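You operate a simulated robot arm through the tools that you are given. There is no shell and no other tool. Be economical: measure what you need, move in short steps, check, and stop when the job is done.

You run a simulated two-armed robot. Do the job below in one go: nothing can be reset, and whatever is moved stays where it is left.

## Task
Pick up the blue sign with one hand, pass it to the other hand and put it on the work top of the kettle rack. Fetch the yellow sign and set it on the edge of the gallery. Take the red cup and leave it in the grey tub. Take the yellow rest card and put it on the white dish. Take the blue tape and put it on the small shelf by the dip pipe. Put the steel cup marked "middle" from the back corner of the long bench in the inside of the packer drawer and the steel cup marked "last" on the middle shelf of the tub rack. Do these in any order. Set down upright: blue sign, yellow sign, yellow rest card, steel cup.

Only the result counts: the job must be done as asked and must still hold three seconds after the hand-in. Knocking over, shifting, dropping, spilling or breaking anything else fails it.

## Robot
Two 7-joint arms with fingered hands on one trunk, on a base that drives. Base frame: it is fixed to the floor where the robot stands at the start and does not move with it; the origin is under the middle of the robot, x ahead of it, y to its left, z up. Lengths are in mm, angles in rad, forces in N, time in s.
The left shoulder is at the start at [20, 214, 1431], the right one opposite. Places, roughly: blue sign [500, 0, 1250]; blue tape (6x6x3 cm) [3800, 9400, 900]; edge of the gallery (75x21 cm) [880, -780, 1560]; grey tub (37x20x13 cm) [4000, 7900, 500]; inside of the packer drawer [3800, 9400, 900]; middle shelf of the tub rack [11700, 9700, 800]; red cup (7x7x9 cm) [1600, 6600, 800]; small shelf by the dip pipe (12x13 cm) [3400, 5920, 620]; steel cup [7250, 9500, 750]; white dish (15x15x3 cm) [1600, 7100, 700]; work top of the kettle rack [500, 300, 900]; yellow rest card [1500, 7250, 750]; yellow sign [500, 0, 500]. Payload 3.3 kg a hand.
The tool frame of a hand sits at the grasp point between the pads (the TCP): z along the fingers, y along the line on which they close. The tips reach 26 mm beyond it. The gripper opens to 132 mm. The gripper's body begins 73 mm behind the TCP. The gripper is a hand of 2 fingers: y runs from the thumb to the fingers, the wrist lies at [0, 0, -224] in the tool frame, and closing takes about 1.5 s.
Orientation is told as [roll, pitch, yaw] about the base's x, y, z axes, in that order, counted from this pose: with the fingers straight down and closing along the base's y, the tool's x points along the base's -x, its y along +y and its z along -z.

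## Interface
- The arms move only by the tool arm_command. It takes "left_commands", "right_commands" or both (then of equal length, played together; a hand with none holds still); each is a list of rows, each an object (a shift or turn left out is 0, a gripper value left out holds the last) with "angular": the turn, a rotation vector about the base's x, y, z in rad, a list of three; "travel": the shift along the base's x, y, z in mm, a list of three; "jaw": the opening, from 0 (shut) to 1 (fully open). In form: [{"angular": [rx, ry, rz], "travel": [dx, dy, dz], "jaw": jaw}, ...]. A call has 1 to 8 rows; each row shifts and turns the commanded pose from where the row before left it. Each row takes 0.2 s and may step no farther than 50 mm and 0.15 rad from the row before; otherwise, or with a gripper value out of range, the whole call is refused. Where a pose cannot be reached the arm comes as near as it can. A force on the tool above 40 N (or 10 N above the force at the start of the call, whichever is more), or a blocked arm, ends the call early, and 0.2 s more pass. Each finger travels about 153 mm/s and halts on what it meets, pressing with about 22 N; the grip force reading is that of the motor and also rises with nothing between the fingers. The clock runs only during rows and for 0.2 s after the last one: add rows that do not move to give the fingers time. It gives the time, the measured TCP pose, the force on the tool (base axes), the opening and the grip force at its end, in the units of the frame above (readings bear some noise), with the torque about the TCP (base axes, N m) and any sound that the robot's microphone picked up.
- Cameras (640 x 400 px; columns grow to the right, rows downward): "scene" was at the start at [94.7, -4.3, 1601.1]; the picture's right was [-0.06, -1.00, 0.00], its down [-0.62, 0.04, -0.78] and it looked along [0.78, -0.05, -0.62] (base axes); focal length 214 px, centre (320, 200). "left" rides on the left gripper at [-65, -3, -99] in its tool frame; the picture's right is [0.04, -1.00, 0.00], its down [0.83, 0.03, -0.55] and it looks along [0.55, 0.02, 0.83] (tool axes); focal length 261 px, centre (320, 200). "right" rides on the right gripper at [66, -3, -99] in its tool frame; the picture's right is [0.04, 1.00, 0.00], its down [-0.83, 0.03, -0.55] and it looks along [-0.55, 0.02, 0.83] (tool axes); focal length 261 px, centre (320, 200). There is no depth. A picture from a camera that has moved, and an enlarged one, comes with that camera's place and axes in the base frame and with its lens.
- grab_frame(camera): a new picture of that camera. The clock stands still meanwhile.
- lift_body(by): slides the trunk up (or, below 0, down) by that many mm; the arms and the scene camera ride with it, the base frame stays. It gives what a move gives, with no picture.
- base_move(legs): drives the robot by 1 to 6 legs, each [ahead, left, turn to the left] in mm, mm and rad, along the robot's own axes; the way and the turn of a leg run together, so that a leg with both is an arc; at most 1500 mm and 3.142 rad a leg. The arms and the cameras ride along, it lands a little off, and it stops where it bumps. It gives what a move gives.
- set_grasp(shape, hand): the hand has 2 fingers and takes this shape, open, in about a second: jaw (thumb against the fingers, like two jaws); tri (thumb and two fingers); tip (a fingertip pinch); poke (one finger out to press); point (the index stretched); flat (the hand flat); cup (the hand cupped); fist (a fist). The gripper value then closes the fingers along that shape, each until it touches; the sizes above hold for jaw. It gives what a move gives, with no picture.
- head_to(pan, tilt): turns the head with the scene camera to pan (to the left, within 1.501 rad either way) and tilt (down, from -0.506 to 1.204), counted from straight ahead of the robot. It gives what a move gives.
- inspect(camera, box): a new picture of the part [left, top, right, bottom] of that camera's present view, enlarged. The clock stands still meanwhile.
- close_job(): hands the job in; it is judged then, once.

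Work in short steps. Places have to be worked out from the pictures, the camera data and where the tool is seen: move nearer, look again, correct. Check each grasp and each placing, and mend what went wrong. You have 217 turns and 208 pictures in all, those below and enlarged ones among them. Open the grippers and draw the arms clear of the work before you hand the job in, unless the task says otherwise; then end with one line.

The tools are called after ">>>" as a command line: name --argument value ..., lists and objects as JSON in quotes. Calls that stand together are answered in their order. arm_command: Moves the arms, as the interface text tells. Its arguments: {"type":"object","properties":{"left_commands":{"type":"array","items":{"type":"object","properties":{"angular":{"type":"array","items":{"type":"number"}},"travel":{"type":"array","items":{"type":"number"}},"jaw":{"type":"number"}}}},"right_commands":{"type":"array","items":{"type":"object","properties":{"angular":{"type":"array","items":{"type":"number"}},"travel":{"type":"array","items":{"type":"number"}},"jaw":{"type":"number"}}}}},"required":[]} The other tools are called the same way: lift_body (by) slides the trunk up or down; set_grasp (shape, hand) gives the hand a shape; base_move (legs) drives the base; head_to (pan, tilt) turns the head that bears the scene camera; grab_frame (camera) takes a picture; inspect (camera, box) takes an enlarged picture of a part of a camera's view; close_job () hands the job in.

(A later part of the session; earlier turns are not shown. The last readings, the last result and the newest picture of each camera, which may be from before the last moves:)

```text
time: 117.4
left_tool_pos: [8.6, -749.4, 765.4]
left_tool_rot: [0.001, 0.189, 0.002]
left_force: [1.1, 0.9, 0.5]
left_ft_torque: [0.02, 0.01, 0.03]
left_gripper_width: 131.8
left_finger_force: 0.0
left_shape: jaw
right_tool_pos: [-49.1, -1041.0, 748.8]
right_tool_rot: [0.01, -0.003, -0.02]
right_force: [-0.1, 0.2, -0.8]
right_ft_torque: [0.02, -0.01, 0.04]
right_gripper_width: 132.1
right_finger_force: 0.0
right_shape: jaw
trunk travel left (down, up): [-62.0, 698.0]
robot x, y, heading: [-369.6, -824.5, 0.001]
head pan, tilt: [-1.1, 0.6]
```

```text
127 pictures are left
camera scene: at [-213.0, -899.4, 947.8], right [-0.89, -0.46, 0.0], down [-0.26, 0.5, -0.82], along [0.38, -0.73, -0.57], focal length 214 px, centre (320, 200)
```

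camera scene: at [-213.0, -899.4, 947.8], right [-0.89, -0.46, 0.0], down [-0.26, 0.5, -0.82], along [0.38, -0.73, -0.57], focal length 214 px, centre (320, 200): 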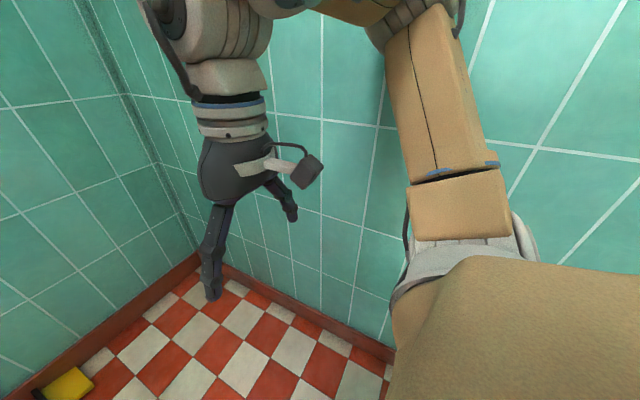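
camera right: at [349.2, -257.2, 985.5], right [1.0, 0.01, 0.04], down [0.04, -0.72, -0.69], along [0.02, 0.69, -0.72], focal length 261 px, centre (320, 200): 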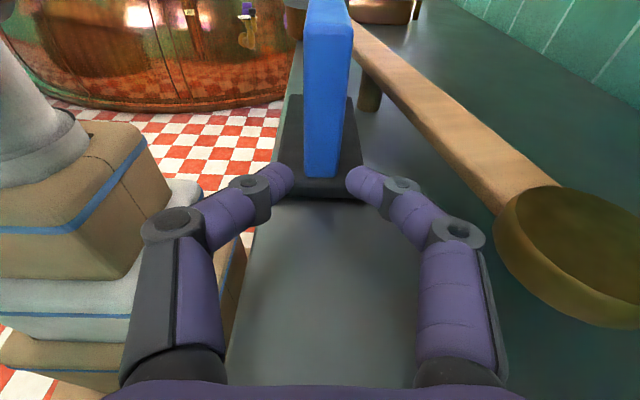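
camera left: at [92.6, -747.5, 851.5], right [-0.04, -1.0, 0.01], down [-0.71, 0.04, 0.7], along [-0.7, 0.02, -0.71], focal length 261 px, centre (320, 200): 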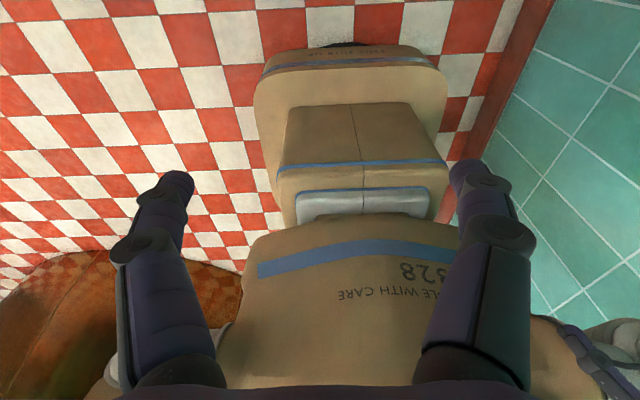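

The right arm now hangs clear. I drive 560 mm into the alcove, keeping the left wrist camera off the back wall.

>>> base_move --legs '[[560, 0, 0]]'

>>> head_to --pan 0.1 --tilt 1.0

>>> grab_frame --camera "scene"

```text
time: 120.7
left_tool_pos: [571.6, -749.4, 765.4]
left_tool_rot: [0.0, 0.191, -0.001]
left_force: [0.0, 1.3, 0.4]
left_ft_torque: [0.0, 0.0, 0.03]
left_gripper_width: 131.7
left_finger_force: 0.0
left_shape: jaw
right_tool_pos: [513.0, -1040.9, 749.1]
right_tool_rot: [0.009, -0.004, -0.021]
right_force: [0.1, -0.3, -0.3]
right_ft_torque: [0.02, 0.05, -0.02]
right_gripper_width: 132.1
right_finger_force: 0.1
right_shape: jaw
trunk travel left (down, up): [-62.0, 698.0]
robot x, y, heading: [194.4, -819.3, -0.001]
head pan, tilt: [-1.1, 0.6]
```

```text
time: 122.1
left_tool_pos: [572.0, -749.0, 766.4]
left_tool_rot: [0.001, 0.189, 0.001]
left_force: [-0.3, 0.9, 0.7]
left_ft_torque: [-0.03, -0.01, -0.03]
left_gripper_width: 131.9
left_finger_force: 0.1
left_shape: jaw
right_tool_pos: [512.6, -1040.1, 749.5]
right_tool_rot: [0.008, -0.005, -0.021]
right_force: [0.5, 0.0, 0.1]
right_ft_torque: [0.01, 0.02, 0.01]
right_gripper_width: 131.7
right_finger_force: 0.0
right_shape: jaw
trunk travel left (down, up): [-62.0, 698.0]
robot x, y, heading: [193.0, -818.2, -0.005]
head pan, tilt: [0.099, 1.0]
```

```text
126 pictures are left
camera scene: at [378.9, -812.8, 915.8], right [0.1, -0.99, 0.0], down [-0.84, -0.08, -0.54], along [0.54, 0.05, -0.84], focal length 214 px, centre (320, 200)
```

scene: 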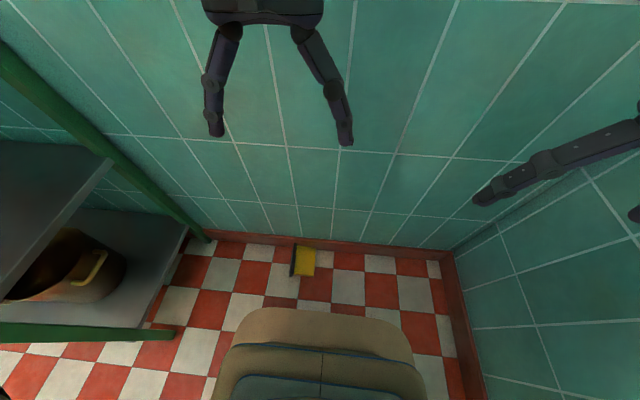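

The sign is at about (650, −722). I lower the trunk fully, tilt the hand so its camera stays off the wall, and start descending.

>>> lift_body --by -60

>>> arm_command --left_commands '[{"angular": [0, -0.12, 0], "travel": [0, 5, -40]}, {"angular": [0, -0.12, 0], "travel": [0, 5, -40]}, {"angular": [0, -0.12, 0], "travel": [0, 5, -40]}, {"angular": [0, -0.13, 0], "travel": [0, 5, -40]}, {"travel": [0, 5, -40]}, {"travel": [0, 5, -40]}, {"travel": [0, 0, -40]}, {"travel": [0, 0, -40]}]'

>>> arm_command --left_commands '[{"travel": [0, 0, -40]}, {"travel": [0, 0, -40]}, {"travel": [0, 0, -40]}, {"travel": [0, 0, -40]}, {}]'

>>> grab_frame --camera "left"

>>> grab_frame --camera "scene"

```text
time: 123.1
left_tool_pos: [586.5, -748.8, 679.9]
left_tool_rot: [-0.002, 0.277, -0.002]
left_force: [0.1, -0.3, -0.1]
left_ft_torque: [-0.02, -0.01, -0.01]
left_gripper_width: 131.9
left_finger_force: 0.0
left_shape: jaw
right_tool_pos: [513.5, -1042.4, 689.0]
right_tool_rot: [0.008, -0.007, -0.024]
right_force: [0.1, 0.5, 0.3]
right_ft_torque: [-0.03, 0.0, 0.01]
right_gripper_width: 132.2
right_finger_force: 0.2
right_shape: jaw
trunk travel left (down, up): [-2.0, 758.0]
robot x, y, heading: [194.9, -818.8, -0.0]
head pan, tilt: [0.099, 1.0]
```

```text
time: 124.9
left_tool_pos: [585.8, -718.0, 360.4]
left_tool_rot: [0.0, -0.214, -0.002]
left_force: [-0.1, 0.0, 0.2]
left_ft_torque: [0.02, 0.0, -0.02]
left_gripper_width: 131.5
left_finger_force: 0.1
left_shape: jaw
right_tool_pos: [512.1, -1041.1, 689.3]
right_tool_rot: [0.011, -0.002, -0.022]
right_force: [0.4, -0.6, -0.2]
right_ft_torque: [-0.01, 0.04, -0.02]
right_gripper_width: 131.8
right_finger_force: 0.1
right_shape: jaw
trunk travel left (down, up): [-2.0, 758.0]
robot x, y, heading: [192.7, -821.6, 0.006]
head pan, tilt: [0.099, 1.0]
```

```text
time: 126.1
left_tool_pos: [586.5, -719.5, 199.9]
left_tool_rot: [0.0, -0.215, -0.001]
left_force: [-0.5, 0.1, 0.3]
left_ft_torque: [0.02, 0.02, -0.01]
left_gripper_width: 131.8
left_finger_force: 0.0
left_shape: jaw
right_tool_pos: [513.8, -1041.1, 689.0]
right_tool_rot: [0.008, -0.002, -0.022]
right_force: [0.5, -0.4, -0.2]
right_ft_torque: [0.01, 0.01, 0.0]
right_gripper_width: 131.7
right_finger_force: 0.2
right_shape: jaw
trunk travel left (down, up): [-2.0, 758.0]
robot x, y, heading: [192.6, -819.0, 0.003]
head pan, tilt: [0.099, 1.0]
```

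```text
125 pictures are left
camera left: at [629.2, -722.5, 311.1], right [-0.04, -1.0, -0.01], down [-0.93, 0.04, 0.36], along [-0.36, 0.02, -0.93], focal length 261 px, centre (320, 200)
```

left: 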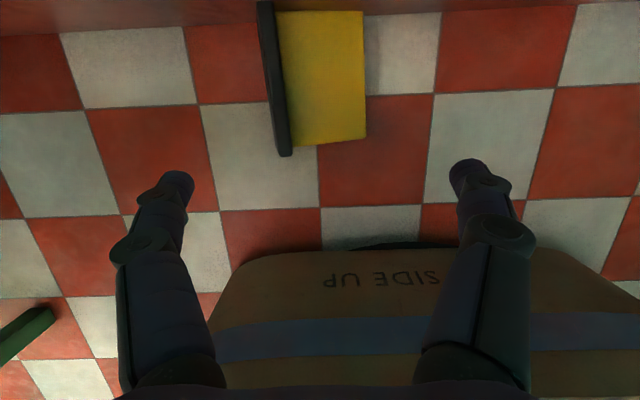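

```text
124 pictures are left
camera scene: at [404.1, -812.7, 851.3], right [0.1, -0.99, 0.0], down [-0.84, -0.08, -0.54], along [0.54, 0.05, -0.84], focal length 214 px, centre (320, 200)
```

scene: 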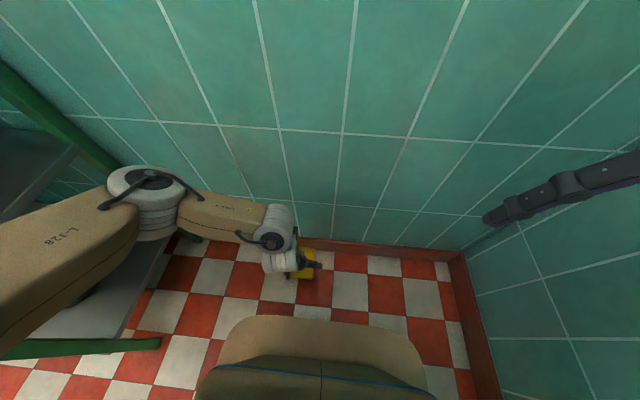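

Good reach. The sign spans y −670…−770 with its centre at x≈643. I move over it and descend to just above the floor with the jaws fully open.

>>> arm_command --left_commands '[{"travel": [30, -1, -20]}, {"travel": [27, -1, -30]}, {"travel": [0, 0, -40]}, {"travel": [0, 0, -35]}, {}]'

>>> grab_frame --camera "left"

```text
time: 127.3
left_tool_pos: [644.4, -721.0, 74.4]
left_tool_rot: [-0.001, -0.215, -0.004]
left_force: [-0.3, -0.4, -0.2]
left_ft_torque: [-0.02, -0.01, -0.04]
left_gripper_width: 131.9
left_finger_force: 0.0
left_shape: jaw
right_tool_pos: [511.9, -1040.6, 689.1]
right_tool_rot: [0.009, -0.004, -0.022]
right_force: [0.6, -0.3, -0.1]
right_ft_torque: [-0.04, 0.02, 0.0]
right_gripper_width: 131.9
right_finger_force: 0.1
right_shape: jaw
trunk travel left (down, up): [-2.0, 758.0]
robot x, y, heading: [193.0, -820.0, 0.003]
head pan, tilt: [0.099, 1.0]
```

```text
123 pictures are left
camera left: at [686.4, -724.1, 186.2], right [-0.04, -1.0, -0.01], down [-0.93, 0.04, 0.36], along [-0.36, 0.02, -0.93], focal length 261 px, centre (320, 200)
```

left: 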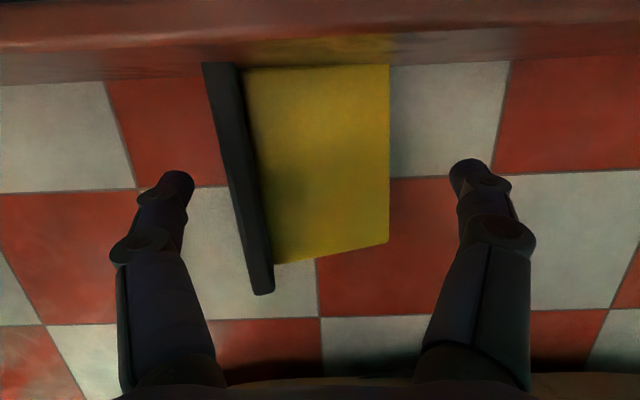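

Centred. Lower 42 mm and close.

>>> arm_command --left_commands '[{"travel": [0, 0, -22]}, {"travel": [0, 0, -20]}, {"jaw": 0.3}, {}, {}, {"jaw": 0.0}, {}]'

>>> grab_frame --camera "left"

```text
time: 128.9
left_tool_pos: [637.2, -713.7, 55.2]
left_tool_rot: [0.002, -0.22, 0.001]
left_force: [1.3, 6.7, 24.3]
left_ft_torque: [-0.7, -0.01, 0.29]
left_gripper_width: 47.5
left_finger_force: 21.4
left_shape: jaw
left hand out of reach, approached as far as the arm can: row 1, 2
right_tool_pos: [511.9, -1040.7, 689.1]
right_tool_rot: [0.008, -0.005, -0.021]
right_force: [-0.1, -0.6, 0.1]
right_ft_torque: [-0.01, 0.0, -0.02]
right_gripper_width: 132.1
right_finger_force: 0.0
right_shape: jaw
trunk travel left (down, up): [-2.0, 758.0]
robot x, y, heading: [193.1, -818.8, -0.005]
head pan, tilt: [0.099, 1.0]
```

```text
122 pictures are left
camera left: at [679.2, -717.0, 166.9], right [-0.04, -1.0, -0.01], down [-0.93, 0.03, 0.36], along [-0.36, 0.02, -0.93], focal length 261 px, centre (320, 200)
```

left: 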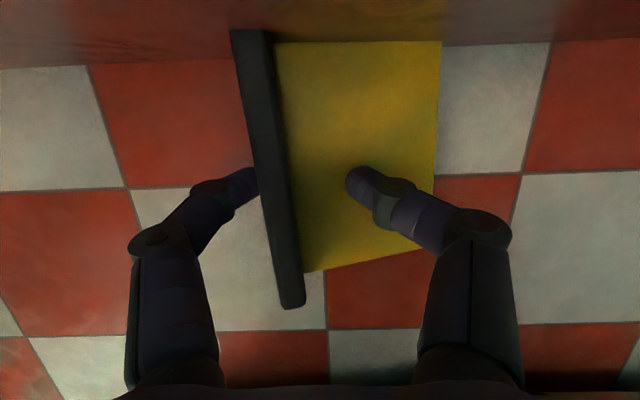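

The floor is just out of reach for that grip, and the inner finger rides on the panel. Rising slightly will let the fingers close on the upright base plate instead, which is a good pinch.

>>> arm_command --left_commands '[{"travel": [0, 0, 8], "jaw": 0.0}, {"travel": [0, 0, 4]}, {}, {}, {}]'

>>> grab_frame --camera "left"

```text
time: 130.1
left_tool_pos: [634.9, -713.7, 66.2]
left_tool_rot: [0.002, -0.212, -0.001]
left_force: [-0.3, 1.0, -1.1]
left_ft_torque: [0.07, 0.01, -0.02]
left_gripper_width: 27.4
left_finger_force: 22.3
left_shape: jaw
right_tool_pos: [512.7, -1042.0, 689.8]
right_tool_rot: [0.01, -0.003, -0.022]
right_force: [0.4, 0.5, 0.1]
right_ft_torque: [-0.02, -0.02, 0.02]
right_gripper_width: 131.9
right_finger_force: 0.0
right_shape: jaw
trunk travel left (down, up): [-2.0, 758.0]
robot x, y, heading: [193.4, -823.6, 0.004]
head pan, tilt: [0.099, 1.0]
```

```text
121 pictures are left
camera left: at [678.2, -717.7, 177.1], right [-0.04, -1.0, -0.01], down [-0.93, 0.04, 0.36], along [-0.36, 0.02, -0.93], focal length 261 px, centre (320, 200)
```

left: 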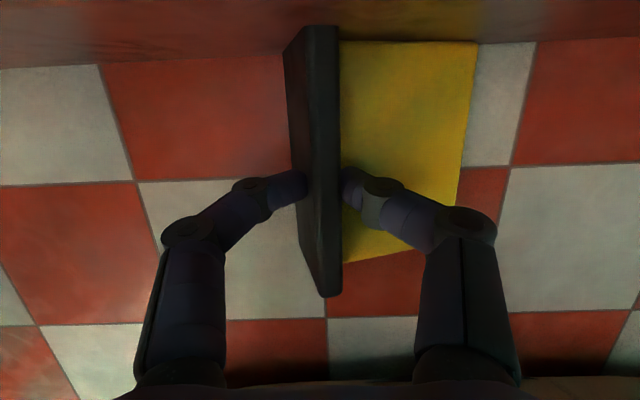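

The base plate is pinched. I lift it slowly and check.

>>> arm_command --left_commands '[{"travel": [-5, 0, 10]}, {"travel": [-10, 0, 20]}, {"travel": [-10, 0, 25]}, {"travel": [-15, 0, 25]}, {"travel": [-15, 0, 25]}, {"travel": [-15, 0, 25]}, {}]'

>>> grab_frame --camera "left"

```text
time: 131.7
left_tool_pos: [564.8, -715.1, 195.6]
left_tool_rot: [0.0, -0.213, 0.0]
left_force: [0.3, 0.3, -1.8]
left_ft_torque: [0.03, 0.01, 0.02]
left_gripper_width: 27.4
left_finger_force: 22.2
left_shape: jaw
right_tool_pos: [512.9, -1041.1, 689.9]
right_tool_rot: [0.01, -0.003, -0.022]
right_force: [0.0, -0.4, -0.5]
right_ft_torque: [0.0, 0.0, 0.01]
right_gripper_width: 132.0
right_finger_force: 0.1
right_shape: jaw
trunk travel left (down, up): [-2.0, 758.0]
robot x, y, heading: [194.1, -819.9, 0.004]
head pan, tilt: [0.099, 1.0]
```

```text
120 pictures are left
camera left: at [608.0, -717.7, 308.2], right [-0.04, -1.0, -0.01], down [-0.93, 0.03, 0.36], along [-0.36, 0.02, -0.93], focal length 261 px, centre (320, 200)
```

left: 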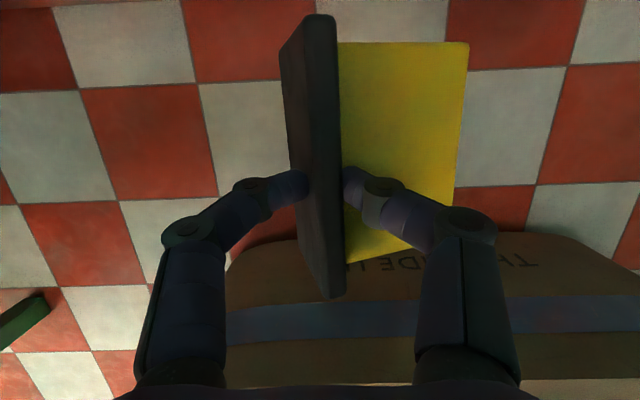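

It's held firmly. I back out of the alcove and raise the trunk in two stages, checking the grip.

>>> base_move --legs '[[-250, 0, 0], [-250, 60, 0]]'

>>> lift_body --by 400

>>> lift_body --by 355

>>> head_to --pan 0.1 --tilt 0.7

>>> grab_frame --camera "scene"

>>> grab_frame --camera "left"

```text
time: 134.9
left_tool_pos: [59.7, -654.3, 196.8]
left_tool_rot: [0.0, -0.211, 0.0]
left_force: [0.6, -0.4, -1.1]
left_ft_torque: [0.05, 0.0, -0.01]
left_gripper_width: 27.6
left_finger_force: 22.6
left_shape: jaw
right_tool_pos: [8.9, -981.0, 688.3]
right_tool_rot: [0.009, -0.004, -0.02]
right_force: [-0.3, -0.1, -0.2]
right_ft_torque: [0.01, 0.03, 0.0]
right_gripper_width: 131.7
right_finger_force: 0.1
right_shape: jaw
trunk travel left (down, up): [-2.0, 758.0]
robot x, y, heading: [-311.4, -759.5, -0.003]
head pan, tilt: [0.099, 1.0]
```

```text
time: 138.8
left_tool_pos: [60.8, -653.7, 596.3]
left_tool_rot: [0.001, -0.213, 0.002]
left_force: [-0.9, -1.0, -2.2]
left_ft_torque: [0.07, 0.0, -0.01]
left_gripper_width: 27.6
left_finger_force: 21.8
left_shape: jaw
right_tool_pos: [-47.4, -981.9, 1156.8]
right_tool_rot: [0.018, -0.275, -0.021]
right_force: [0.8, -0.1, -0.1]
right_ft_torque: [0.05, -0.01, 0.05]
right_gripper_width: 131.8
right_finger_force: 0.0
right_shape: jaw
trunk travel left (down, up): [-402.0, 358.0]
robot x, y, heading: [-309.6, -759.7, 0.003]
head pan, tilt: [0.099, 1.0]
```

```text
time: 142.2
left_tool_pos: [59.7, -654.1, 950.8]
left_tool_rot: [0.0, -0.214, 0.003]
left_force: [-1.1, 0.6, -1.6]
left_ft_torque: [0.04, 0.0, 0.0]
left_gripper_width: 27.6
left_finger_force: 22.0
left_shape: jaw
right_tool_pos: [-48.6, -982.3, 1511.8]
right_tool_rot: [0.023, -0.281, -0.023]
right_force: [0.2, -0.6, 0.0]
right_ft_torque: [-0.02, 0.0, 0.01]
right_gripper_width: 131.8
right_finger_force: 0.0
right_shape: jaw
trunk travel left (down, up): [-757.0, 3.0]
robot x, y, heading: [-312.5, -760.0, 0.008]
head pan, tilt: [0.099, 1.0]
```

```text
time: 143.0
left_tool_pos: [59.7, -653.9, 952.2]
left_tool_rot: [0.001, -0.216, 0.002]
left_force: [-0.4, -0.8, -2.1]
left_ft_torque: [0.06, 0.02, 0.03]
left_gripper_width: 27.5
left_finger_force: 22.1
left_shape: jaw
right_tool_pos: [-49.7, -982.6, 1512.9]
right_tool_rot: [0.025, -0.281, -0.02]
right_force: [-0.2, 0.1, -0.6]
right_ft_torque: [0.02, -0.02, 0.02]
right_gripper_width: 132.0
right_finger_force: 0.1
right_shape: jaw
trunk travel left (down, up): [-757.0, 3.0]
robot x, y, heading: [-312.0, -761.6, 0.006]
head pan, tilt: [0.099, 0.7]
```

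```text
119 pictures are left
camera scene: at [-217.8, -751.4, 1644.0], right [0.1, -0.99, 0.0], down [-0.64, -0.07, -0.76], along [0.76, 0.08, -0.64], focal length 214 px, centre (320, 200)
```

scene: 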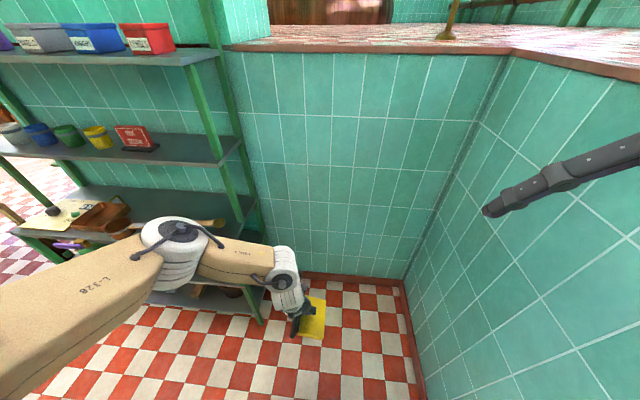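

```text
118 pictures are left
camera left: at [103.9, -657.1, 1063.0], right [-0.04, -1.0, -0.01], down [-0.93, 0.03, 0.36], along [-0.36, 0.02, -0.93], focal length 261 px, centre (320, 200)
```

left: 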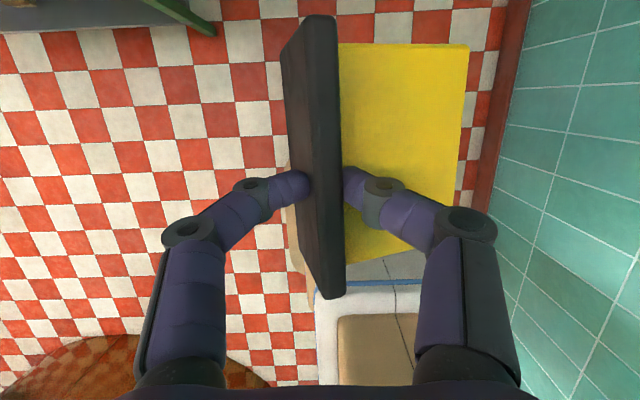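

The grip held through the lift. Now I raise the hand and swing it up to point forward with the base plate horizontal, a path that keeps gravity from twisting it in the grip.

>>> arm_command --left_commands '[{"travel": [7, 0, 31], "angular": [-0.098, -0.005, 0.098]}, {"travel": [7, 0, 31], "angular": [-0.097, -0.014, 0.098]}, {"travel": [7, 0, 31], "angular": [-0.095, -0.024, 0.098]}, {"travel": [7, 0, 31], "angular": [-0.092, -0.033, 0.098]}, {"travel": [7, 0, 31], "angular": [-0.089, -0.042, 0.098]}, {"travel": [7, 0, 31], "angular": [-0.084, -0.05, 0.098]}, {"travel": [7, 0, 31], "angular": [-0.079, -0.058, 0.098]}, {"travel": [7, 0, 31], "angular": [-0.073, -0.066, 0.098]}]'

>>> grab_frame --camera "left"

>>> grab_frame --camera "scene"

```text
time: 144.8
left_tool_pos: [117.3, -653.6, 1199.2]
left_tool_rot: [-0.797, -0.149, 0.94]
left_force: [0.3, 0.4, -1.7]
left_ft_torque: [0.04, 0.06, 0.02]
left_gripper_width: 27.6
left_finger_force: 22.2
left_shape: jaw
right_tool_pos: [-48.3, -982.9, 1512.4]
right_tool_rot: [0.024, -0.282, -0.021]
right_force: [0.4, 0.1, 0.0]
right_ft_torque: [0.0, 0.01, 0.0]
right_gripper_width: 131.9
right_finger_force: 0.0
right_shape: jaw
trunk travel left (down, up): [-757.0, 3.0]
robot x, y, heading: [-312.3, -761.3, 0.003]
head pan, tilt: [0.099, 0.7]
```

```text
117 pictures are left
camera left: at [93.0, -570.3, 1280.4], right [0.48, -0.53, 0.7], down [-0.86, -0.46, 0.23], along [0.2, -0.71, -0.67], focal length 261 px, centre (320, 200)
```

left: 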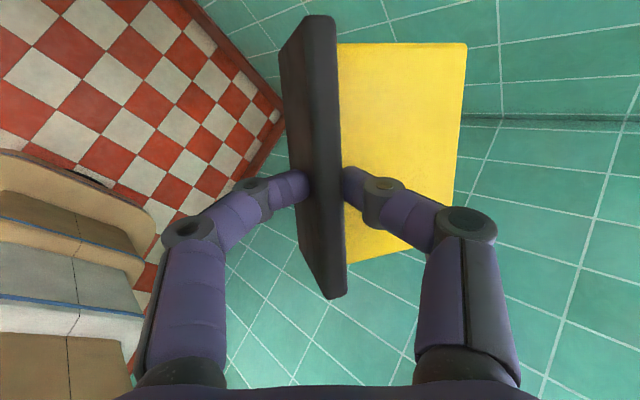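

```text
116 pictures are left
camera scene: at [-217.9, -751.8, 1644.1], right [0.1, -0.99, 0.0], down [-0.64, -0.07, -0.76], along [0.76, 0.08, -0.64], focal length 214 px, centre (320, 200)
```

scene: 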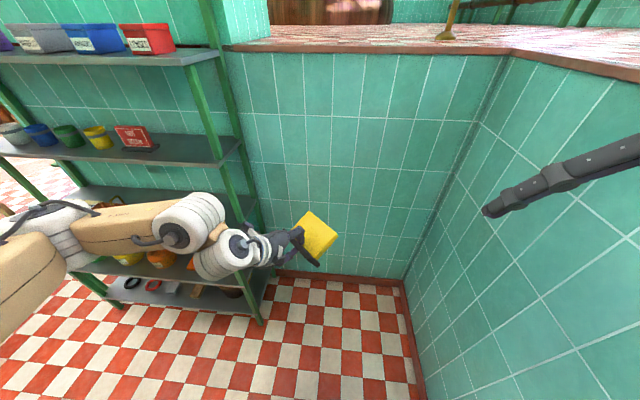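

The sign is steady in the hand. Second half of the swing.

>>> arm_command --left_commands '[{"travel": [7, 0, 31], "angular": [-0.066, -0.073, 0.098]}, {"travel": [7, 0, 31], "angular": [-0.058, -0.079, 0.098]}, {"travel": [7, 0, 31], "angular": [-0.05, -0.084, 0.098]}, {"travel": [7, 0, 31], "angular": [-0.042, -0.089, 0.098]}, {"travel": [7, 0, 31], "angular": [-0.033, -0.092, 0.098]}, {"travel": [7, 0, 31], "angular": [-0.024, -0.095, 0.098]}, {"travel": [7, 0, 31], "angular": [-0.014, -0.097, 0.098]}, {"travel": [7, 0, 31], "angular": [-0.005, -0.098, 0.098]}]'

>>> grab_frame --camera "left"

>>> grab_frame --camera "scene"

```text
time: 146.2
left_tool_pos: [181.0, -612.2, 1399.1]
left_tool_rot: [-1.34, 0.052, 1.669]
left_force: [-0.5, -0.3, -2.2]
left_ft_torque: [-0.01, 0.06, 0.03]
left_gripper_width: 27.7
left_finger_force: 22.2
left_shape: jaw
left hand out of reach, approached as far as the arm can: row 6, 7
right_tool_pos: [-49.1, -982.9, 1511.1]
right_tool_rot: [0.025, -0.281, -0.021]
right_force: [0.6, -0.6, -0.5]
right_ft_torque: [0.03, 0.03, 0.01]
right_gripper_width: 131.7
right_finger_force: 0.2
right_shape: jaw
trunk travel left (down, up): [-757.0, 3.0]
robot x, y, heading: [-307.7, -760.0, 0.005]
head pan, tilt: [0.099, 0.7]
stopped in row 7 (left hand): the arm was blocked; the commanded pose is now the measured one
```

```text
115 pictures are left
camera left: at [80.0, -554.9, 1421.4], right [0.23, 0.03, 0.97], down [-0.46, -0.88, 0.14], along [0.86, -0.48, -0.18], focal length 261 px, centre (320, 200)
```

left: 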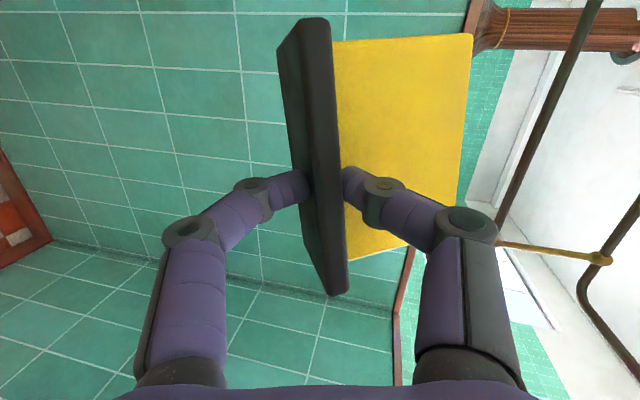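

```text
114 pictures are left
camera scene: at [-218.5, -752.2, 1644.1], right [0.1, -0.99, 0.0], down [-0.64, -0.07, -0.77], along [0.76, 0.08, -0.64], focal length 214 px, centre (320, 200)
```

scene: 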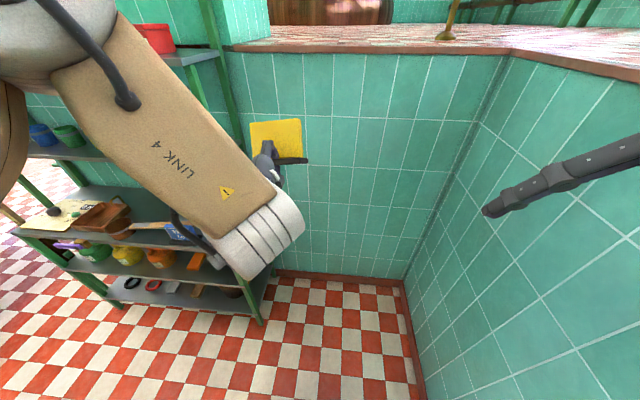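

The sign is nearly upright, base down, in the forward-pointing hand. I raise the hand above ledge height and level the tilt by 0.2 rad.

>>> arm_command --left_commands '[{"travel": [5, 0, 40]}, {"travel": [5, 0, 40]}, {"travel": [5, 0, 40], "angular": [0, -0.05, 0]}, {"travel": [5, 0, 40], "angular": [0, -0.06, 0]}, {"travel": [5, 0, 40], "angular": [0, -0.06, 0]}, {"travel": [0, 0, 25], "angular": [0, -0.06, 0]}, {}]'

>>> head_to --pan 0.1 --tilt 0.3

>>> grab_frame --camera "scene"

>>> grab_frame --camera "left"

```text
time: 147.8
left_tool_pos: [206.4, -611.1, 1623.2]
left_tool_rot: [-1.569, 0.073, 1.653]
left_force: [0.0, 0.5, -1.1]
left_ft_torque: [-0.03, 0.03, -0.02]
left_gripper_width: 27.6
left_finger_force: 22.0
left_shape: jaw
right_tool_pos: [-48.4, -981.8, 1510.8]
right_tool_rot: [0.026, -0.282, -0.02]
right_force: [-0.2, 0.0, -0.1]
right_ft_torque: [-0.01, 0.01, -0.01]
right_gripper_width: 131.8
right_finger_force: 0.0
right_shape: jaw
trunk travel left (down, up): [-757.0, 3.0]
robot x, y, heading: [-309.8, -763.2, 0.005]
head pan, tilt: [0.099, 0.7]
```

```text
time: 148.7
left_tool_pos: [206.8, -612.0, 1623.5]
left_tool_rot: [-1.572, 0.071, 1.653]
left_force: [0.2, 0.3, -1.6]
left_ft_torque: [-0.02, 0.05, 0.01]
left_gripper_width: 27.4
left_finger_force: 22.2
left_shape: jaw
right_tool_pos: [-49.3, -981.6, 1512.3]
right_tool_rot: [0.024, -0.282, -0.019]
right_force: [0.1, -0.1, -0.3]
right_ft_torque: [0.0, 0.01, -0.04]
right_gripper_width: 132.0
right_finger_force: 0.1
right_shape: jaw
trunk travel left (down, up): [-757.0, 3.0]
robot x, y, heading: [-307.7, -760.8, 0.007]
head pan, tilt: [0.099, 0.3]
```

```text
113 pictures are left
camera scene: at [-209.3, -750.3, 1680.1], right [0.1, -0.99, 0.0], down [-0.3, -0.03, -0.95], along [0.95, 0.1, -0.3], focal length 214 px, centre (320, 200)
```

scene: 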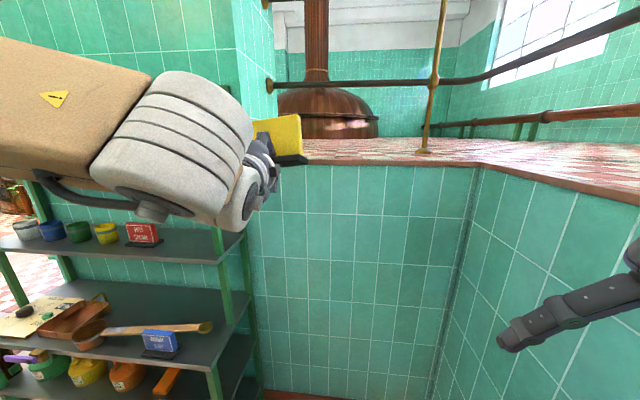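

```text
112 pictures are left
camera left: at [103.0, -554.6, 1622.1], right [0.0, 0.03, 1.0], down [-0.48, -0.88, 0.03], along [0.88, -0.48, 0.02], focal length 261 px, centre (320, 200)
```

left: 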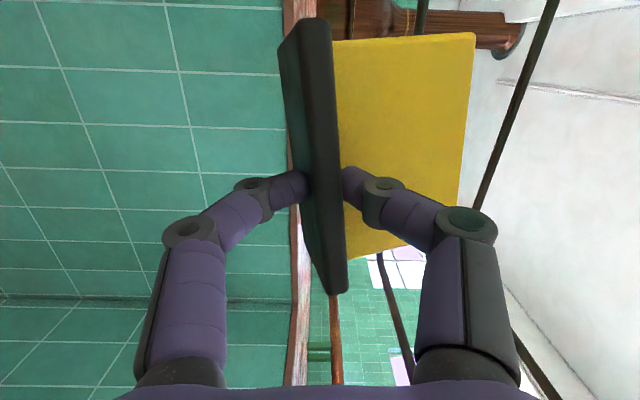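

The sign is level to within about 0.15 rad of roll, which I correct. The ledge is at z≈1565. I drive 380 mm ahead and a little right.

>>> arm_command --left_commands '[{"angular": [0.12, 0, 0]}, {}]'

>>> base_move --legs '[[0, -40, 0], [380, 0, 0]]'

>>> head_to --pan 0.3 --tilt 0.3

>>> grab_frame --camera "scene"

>>> grab_frame --camera "left"

```text
time: 149.3
left_tool_pos: [206.5, -611.7, 1623.7]
left_tool_rot: [-1.582, -0.051, 1.654]
left_force: [-0.4, 0.7, -1.8]
left_ft_torque: [-0.01, 0.03, 0.0]
left_gripper_width: 27.3
left_finger_force: 22.0
left_shape: jaw
right_tool_pos: [-47.9, -981.8, 1511.2]
right_tool_rot: [0.024, -0.28, -0.019]
right_force: [-0.3, 0.0, 0.3]
right_ft_torque: [-0.02, -0.03, 0.0]
right_gripper_width: 132.2
right_finger_force: 0.1
right_shape: jaw
trunk travel left (down, up): [-757.0, 3.0]
robot x, y, heading: [-306.2, -760.6, 0.007]
head pan, tilt: [0.099, 0.3]
```

```text
time: 152.2
left_tool_pos: [588.4, -650.8, 1624.9]
left_tool_rot: [-1.581, -0.05, 1.651]
left_force: [-0.8, 0.5, -1.6]
left_ft_torque: [-0.01, 0.05, 0.04]
left_gripper_width: 27.4
left_finger_force: 21.8
left_shape: jaw
right_tool_pos: [332.3, -1020.9, 1512.5]
right_tool_rot: [0.024, -0.28, -0.023]
right_force: [0.9, 0.8, 0.1]
right_ft_torque: [-0.05, 0.01, 0.04]
right_gripper_width: 131.7
right_finger_force: 0.0
right_shape: jaw
trunk travel left (down, up): [-757.0, 3.0]
robot x, y, heading: [71.0, -795.0, 0.001]
head pan, tilt: [0.099, 0.3]
```

```text
time: 152.9
left_tool_pos: [589.6, -650.1, 1622.8]
left_tool_rot: [-1.579, -0.049, 1.652]
left_force: [0.4, 0.9, -1.1]
left_ft_torque: [-0.02, 0.1, -0.01]
left_gripper_width: 27.4
left_finger_force: 22.2
left_shape: jaw
right_tool_pos: [333.9, -1020.7, 1512.5]
right_tool_rot: [0.025, -0.281, -0.023]
right_force: [0.0, 0.7, -0.2]
right_ft_torque: [0.0, -0.02, 0.02]
right_gripper_width: 132.1
right_finger_force: 0.1
right_shape: jaw
trunk travel left (down, up): [-757.0, 3.0]
robot x, y, heading: [69.2, -798.2, 0.0]
head pan, tilt: [0.3, 0.3]
```

```text
111 pictures are left
camera scene: at [169.2, -770.4, 1680.1], right [0.3, -0.95, 0.0], down [-0.28, -0.09, -0.96], along [0.91, 0.28, -0.3], focal length 214 px, centre (320, 200)
```

scene: 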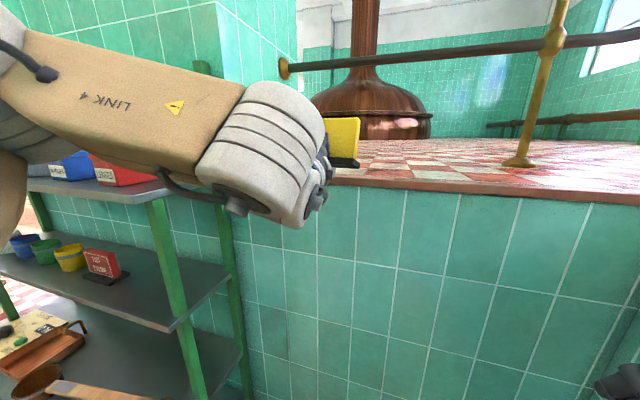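

```text
110 pictures are left
camera left: at [485.7, -593.7, 1628.8], right [0.0, -0.09, 1.0], down [-0.48, -0.87, -0.08], along [0.87, -0.48, -0.04], focal length 261 px, centre (320, 200)
```

left: 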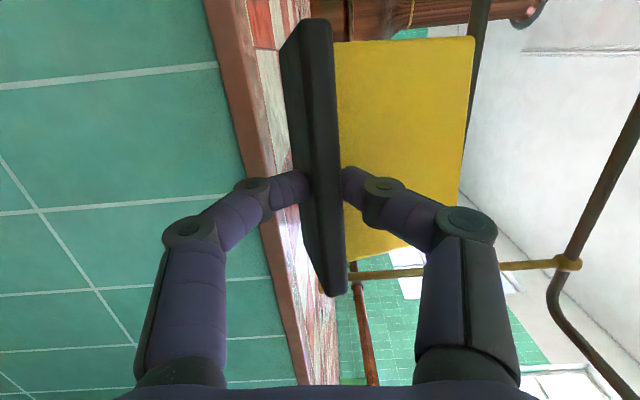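

The ledge edge is near x≈720–745. I creep 80 mm closer with the base and look again.

>>> base_move --legs '[[80, 0, 0]]'

>>> head_to --pan 0.35 --tilt 0.25

>>> inspect --camera "scene" --box '[220, 60, 460, 210]'

>>> grab_frame --camera "left"

```text
time: 154.0
left_tool_pos: [668.5, -651.0, 1622.3]
left_tool_rot: [-1.578, -0.051, 1.652]
left_force: [0.7, 0.0, -1.3]
left_ft_torque: [-0.03, 0.05, 0.02]
left_gripper_width: 27.5
left_finger_force: 22.1
left_shape: jaw
right_tool_pos: [414.5, -1020.3, 1511.3]
right_tool_rot: [0.025, -0.28, -0.021]
right_force: [0.7, 0.9, 0.2]
right_ft_torque: [0.04, 0.05, 0.0]
right_gripper_width: 131.8
right_finger_force: 0.0
right_shape: jaw
trunk travel left (down, up): [-757.0, 3.0]
robot x, y, heading: [151.0, -797.8, 0.004]
head pan, tilt: [0.3, 0.3]
```

```text
time: 154.6
left_tool_pos: [670.6, -649.1, 1622.5]
left_tool_rot: [-1.579, -0.048, 1.65]
left_force: [-0.3, -0.2, -1.3]
left_ft_torque: [0.04, 0.07, -0.01]
left_gripper_width: 27.3
left_finger_force: 21.8
left_shape: jaw
right_tool_pos: [414.3, -1020.7, 1511.2]
right_tool_rot: [0.024, -0.28, -0.021]
right_force: [0.0, 0.3, 1.2]
right_ft_torque: [0.02, -0.01, 0.02]
right_gripper_width: 132.0
right_finger_force: 0.2
right_shape: jaw
trunk travel left (down, up): [-757.0, 3.0]
robot x, y, heading: [152.3, -799.4, 0.0]
head pan, tilt: [0.351, 0.25]
```

```text
2.67 times, centred on (340, 135) of scene
camera zoom: at [248.8, -765.7, 1684.7], right [0.35, -0.94, 0.0], down [-0.23, -0.09, -0.97], along [0.91, 0.34, -0.25], focal length 572 px, centre (267, 373)
```

zoom: 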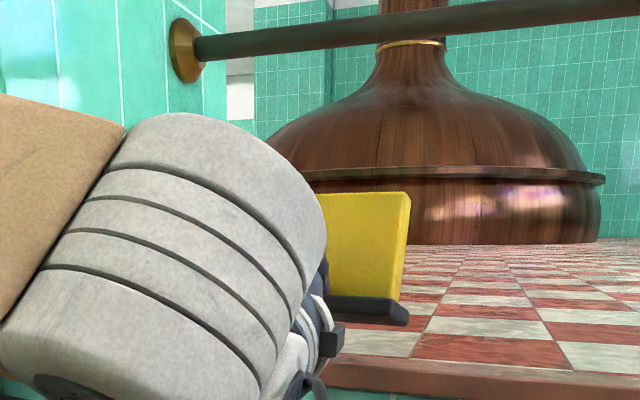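

```text
108 pictures are left
camera left: at [566.6, -593.3, 1628.4], right [0.0, -0.09, 1.0], down [-0.48, -0.87, -0.08], along [0.87, -0.48, -0.04], focal length 261 px, centre (320, 200)
```

left: 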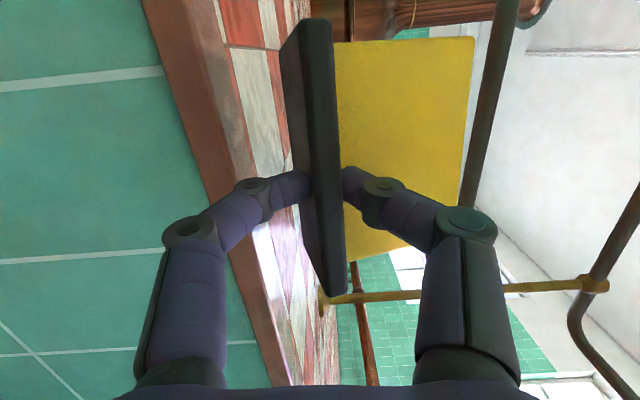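

I advance the hand 40 mm so the base hangs over the ledge, then lower in small steps.

>>> arm_command --left_commands '[{"travel": [20, 0, 0]}, {"travel": [20, 0, 0]}, {"travel": [0, 0, -10]}, {"travel": [0, 0, -10]}, {}]'

>>> grab_frame --camera "left"

>>> inspect --camera "scene" --box '[260, 100, 460, 225]'

```text
time: 155.8
left_tool_pos: [706.2, -650.7, 1606.4]
left_tool_rot: [-1.584, -0.046, 1.65]
left_force: [-4.6, 0.4, 13.3]
left_ft_torque: [0.01, 0.12, 0.04]
left_gripper_width: 26.8
left_finger_force: 21.2
left_shape: jaw
right_tool_pos: [410.2, -1021.3, 1512.1]
right_tool_rot: [0.023, -0.283, -0.022]
right_force: [0.6, -0.8, 0.0]
right_ft_torque: [0.02, 0.01, 0.04]
right_gripper_width: 131.7
right_finger_force: 0.1
right_shape: jaw
trunk travel left (down, up): [-757.0, 3.0]
robot x, y, heading: [156.0, -802.0, 0.005]
head pan, tilt: [0.351, 0.25]
```

```text
107 pictures are left
camera left: at [601.4, -593.5, 1610.9], right [-0.01, -0.09, 1.0], down [-0.48, -0.87, -0.08], along [0.88, -0.48, -0.04], focal length 261 px, centre (320, 200)
```

left: 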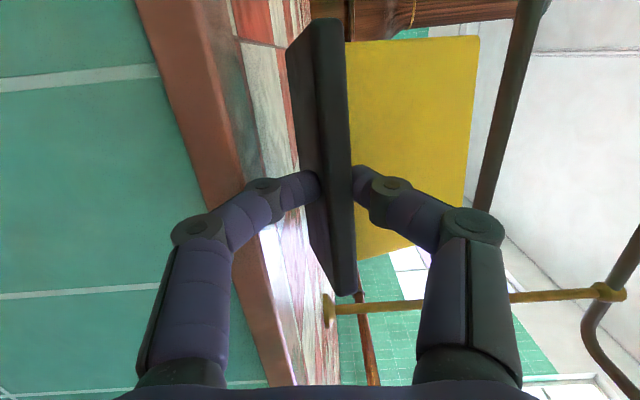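

```text
3.20 times, centred on (360, 162) of scene
camera zoom: at [243.8, -765.9, 1685.2], right [0.35, -0.94, 0.0], down [-0.23, -0.09, -0.97], along [0.91, 0.34, -0.25], focal length 686 px, centre (192, 320)
```

zoom: 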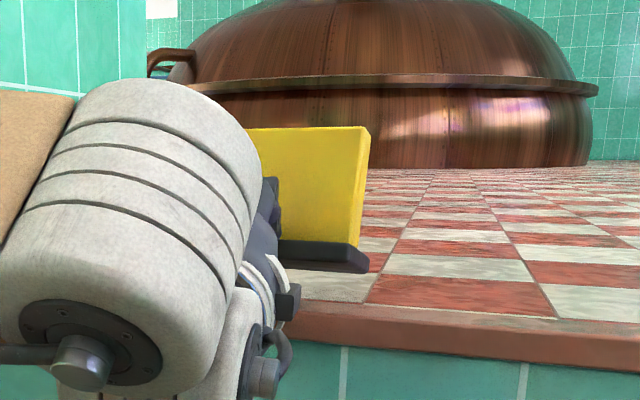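

The lower knuckle touched the ledge: its edge is about x≈690, z≈1563. I rise, back off 42 mm so the knuckles hang in front of the edge, and lower the base onto the ledge.

>>> arm_command --left_commands '[{"travel": [0, 0, 12]}, {"travel": [-22, 0, 0]}, {"travel": [-20, 0, 0]}, {"travel": [0, 0, -10]}, {"travel": [0, 0, -8]}, {}]'

>>> arm_command --left_commands '[{"travel": [0, 0, -5]}, {"travel": [0, 0, -5]}, {}]'

>>> grab_frame --camera "left"

>>> inspect --camera "scene" --box '[260, 100, 460, 225]'

```text
time: 157.2
left_tool_pos: [666.6, -650.7, 1596.8]
left_tool_rot: [-1.581, -0.049, 1.651]
left_force: [0.0, 0.5, -1.7]
left_ft_torque: [0.01, 0.08, -0.01]
left_gripper_width: 26.9
left_finger_force: 21.6
left_shape: jaw
right_tool_pos: [412.5, -1019.9, 1511.3]
right_tool_rot: [0.025, -0.28, -0.02]
right_force: [0.2, -0.3, 0.4]
right_ft_torque: [0.0, -0.03, 0.0]
right_gripper_width: 132.1
right_finger_force: 0.0
right_shape: jaw
trunk travel left (down, up): [-757.0, 3.0]
robot x, y, heading: [153.3, -797.4, -0.0]
head pan, tilt: [0.351, 0.25]
```

```text
time: 158.0
left_tool_pos: [665.2, -650.8, 1587.1]
left_tool_rot: [-1.581, -0.049, 1.651]
left_force: [0.1, 0.2, 1.0]
left_ft_torque: [-0.01, -0.03, 0.05]
left_gripper_width: 27.1
left_finger_force: 21.9
left_shape: jaw
right_tool_pos: [412.6, -1021.2, 1511.4]
right_tool_rot: [0.026, -0.282, -0.02]
right_force: [0.4, -0.2, -0.2]
right_ft_torque: [-0.01, -0.01, 0.03]
right_gripper_width: 132.0
right_finger_force: 0.0
right_shape: jaw
trunk travel left (down, up): [-757.0, 3.0]
robot x, y, heading: [153.4, -798.5, 0.003]
head pan, tilt: [0.351, 0.25]
```

```text
105 pictures are left
camera left: at [562.4, -593.3, 1593.3], right [0.0, -0.09, 1.0], down [-0.48, -0.87, -0.08], along [0.87, -0.48, -0.04], focal length 261 px, centre (320, 200)
```

left: 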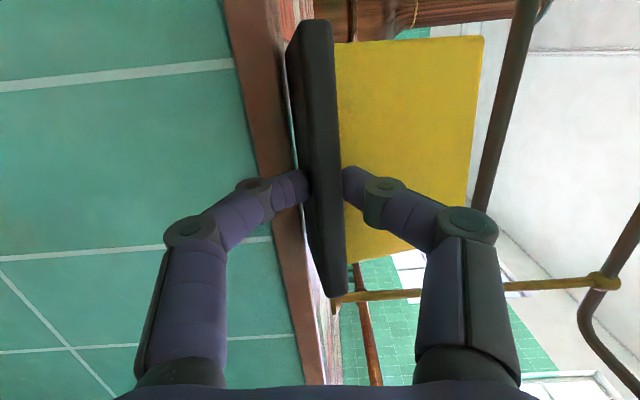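

```text
3.20 times, centred on (360, 162) of scene
camera zoom: at [246.4, -765.7, 1684.9], right [0.35, -0.94, 0.0], down [-0.23, -0.09, -0.97], along [0.91, 0.34, -0.25], focal length 686 px, centre (192, 320)
```

zoom: 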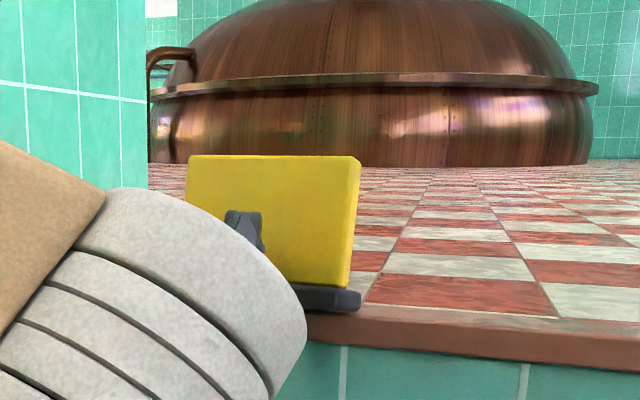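

Contact is starting, and the base's centre is about 12 mm or more inside the edge. I lower 4 mm more for a firm set, then open a little.

>>> arm_command --left_commands '[{"travel": [0, 0, -3]}, {"travel": [0, 0, -3]}, {}]'

>>> inspect --camera "scene" --box '[260, 100, 460, 225]'

```text
time: 158.8
left_tool_pos: [664.4, -650.5, 1582.6]
left_tool_rot: [-1.582, -0.049, 1.65]
left_force: [-1.1, 0.7, 2.9]
left_ft_torque: [-0.06, -0.2, -0.07]
left_gripper_width: 27.2
left_finger_force: 21.7
left_shape: jaw
right_tool_pos: [412.0, -1021.0, 1513.3]
right_tool_rot: [0.025, -0.28, -0.02]
right_force: [1.1, 0.0, 0.4]
right_ft_torque: [-0.01, -0.03, 0.05]
right_gripper_width: 131.8
right_finger_force: 0.0
right_shape: jaw
trunk travel left (down, up): [-757.0, 3.0]
robot x, y, heading: [153.2, -797.2, 0.004]
head pan, tilt: [0.351, 0.25]
```

```text
3.20 times, centred on (360, 162) of scene
camera zoom: at [245.7, -765.9, 1685.0], right [0.35, -0.94, 0.0], down [-0.23, -0.09, -0.97], along [0.91, 0.34, -0.25], focal length 686 px, centre (192, 320)
```

zoom: 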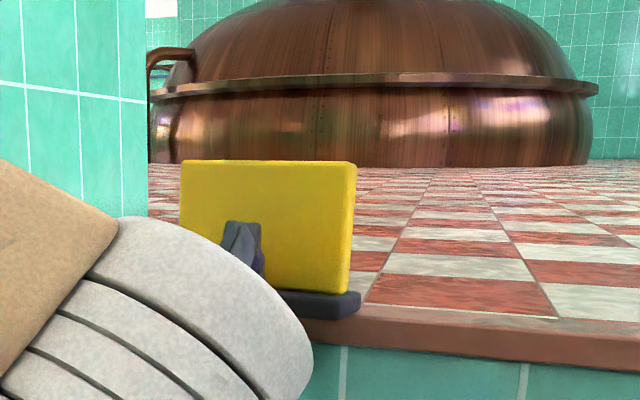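

It's leveling itself on contact. Another few mm down.

>>> arm_command --left_commands '[{"travel": [0, 0, -3]}, {"travel": [0, 0, -3]}, {}]'

>>> grab_frame --camera "left"

>>> inspect --camera "scene" --box '[280, 140, 400, 215]'

```text
time: 159.6
left_tool_pos: [665.3, -650.0, 1575.5]
left_tool_rot: [-1.58, -0.051, 1.653]
left_force: [-1.2, 0.0, 5.1]
left_ft_torque: [-0.03, -0.21, -0.02]
left_gripper_width: 27.7
left_finger_force: 22.0
left_shape: jaw
right_tool_pos: [411.6, -1021.1, 1512.1]
right_tool_rot: [0.025, -0.281, -0.02]
right_force: [0.7, 0.1, -0.6]
right_ft_torque: [-0.03, -0.03, 0.0]
right_gripper_width: 131.8
right_finger_force: 0.1
right_shape: jaw
trunk travel left (down, up): [-757.0, 3.0]
robot x, y, heading: [150.0, -796.7, 0.002]
head pan, tilt: [0.351, 0.25]
```

```text
102 pictures are left
camera left: at [561.2, -593.4, 1581.7], right [0.0, -0.09, 1.0], down [-0.48, -0.87, -0.08], along [0.87, -0.48, -0.04], focal length 261 px, centre (320, 200)
```

left: 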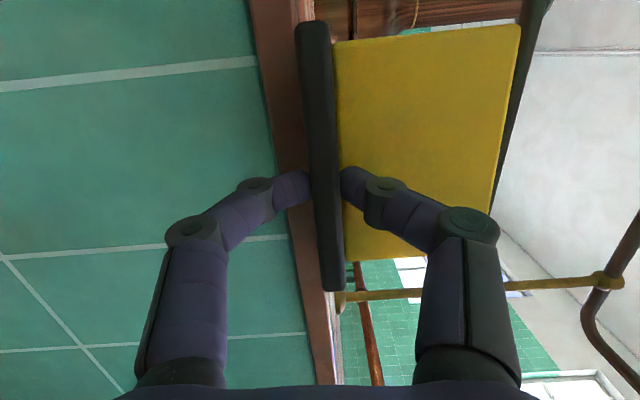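

```text
5.33 times, centred on (340, 178) of scene
camera zoom: at [245.6, -765.9, 1685.0], right [0.35, -0.94, 0.0], down [-0.23, -0.09, -0.97], along [0.91, 0.34, -0.25], focal length 1144 px, centre (213, 320)
```

zoom: 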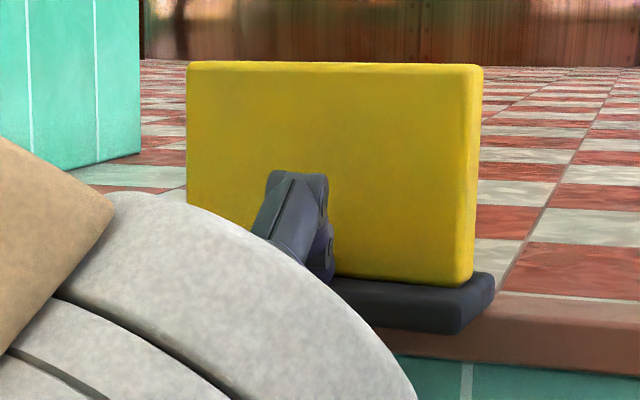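

The sign is level with about 20 mm overhang and its weight inside the edge. I slide it 6 mm further in, then open slightly and see if it stays.

>>> arm_command --left_commands '[{"travel": [6, 0, 0]}, {"jaw": 0.24}, {}, {}]'

>>> inspect --camera "scene" --box '[280, 140, 400, 215]'

>>> grab_frame --camera "left"

```text
time: 160.6
left_tool_pos: [671.1, -650.5, 1574.9]
left_tool_rot: [-1.578, -0.05, 1.653]
left_force: [0.2, 0.5, -0.1]
left_ft_torque: [-0.01, 0.0, -0.01]
left_gripper_width: 31.3
left_finger_force: 0.1
left_shape: jaw
right_tool_pos: [412.7, -1021.8, 1512.2]
right_tool_rot: [0.024, -0.281, -0.021]
right_force: [-0.7, 0.0, -0.1]
right_ft_torque: [0.01, 0.02, 0.03]
right_gripper_width: 131.8
right_finger_force: 0.2
right_shape: jaw
trunk travel left (down, up): [-757.0, 3.0]
robot x, y, heading: [148.4, -801.3, 0.004]
head pan, tilt: [0.351, 0.25]
```

```text
5.33 times, centred on (340, 178) of scene
camera zoom: at [246.4, -765.7, 1684.9], right [0.35, -0.94, 0.0], down [-0.23, -0.09, -0.97], along [0.91, 0.34, -0.25], focal length 1144 px, centre (213, 320)
```

zoom: 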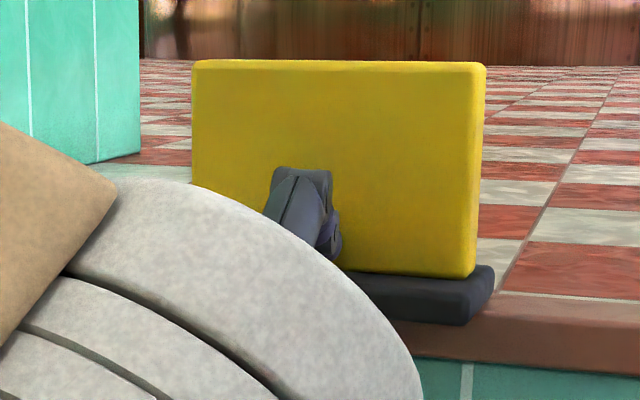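

```text
99 pictures are left
camera left: at [567.8, -593.3, 1580.9], right [0.0, -0.09, 1.0], down [-0.48, -0.87, -0.08], along [0.87, -0.48, -0.04], focal length 261 px, centre (320, 200)
```

left: 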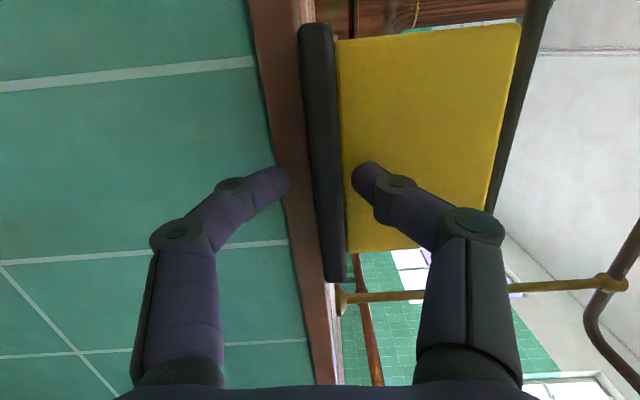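

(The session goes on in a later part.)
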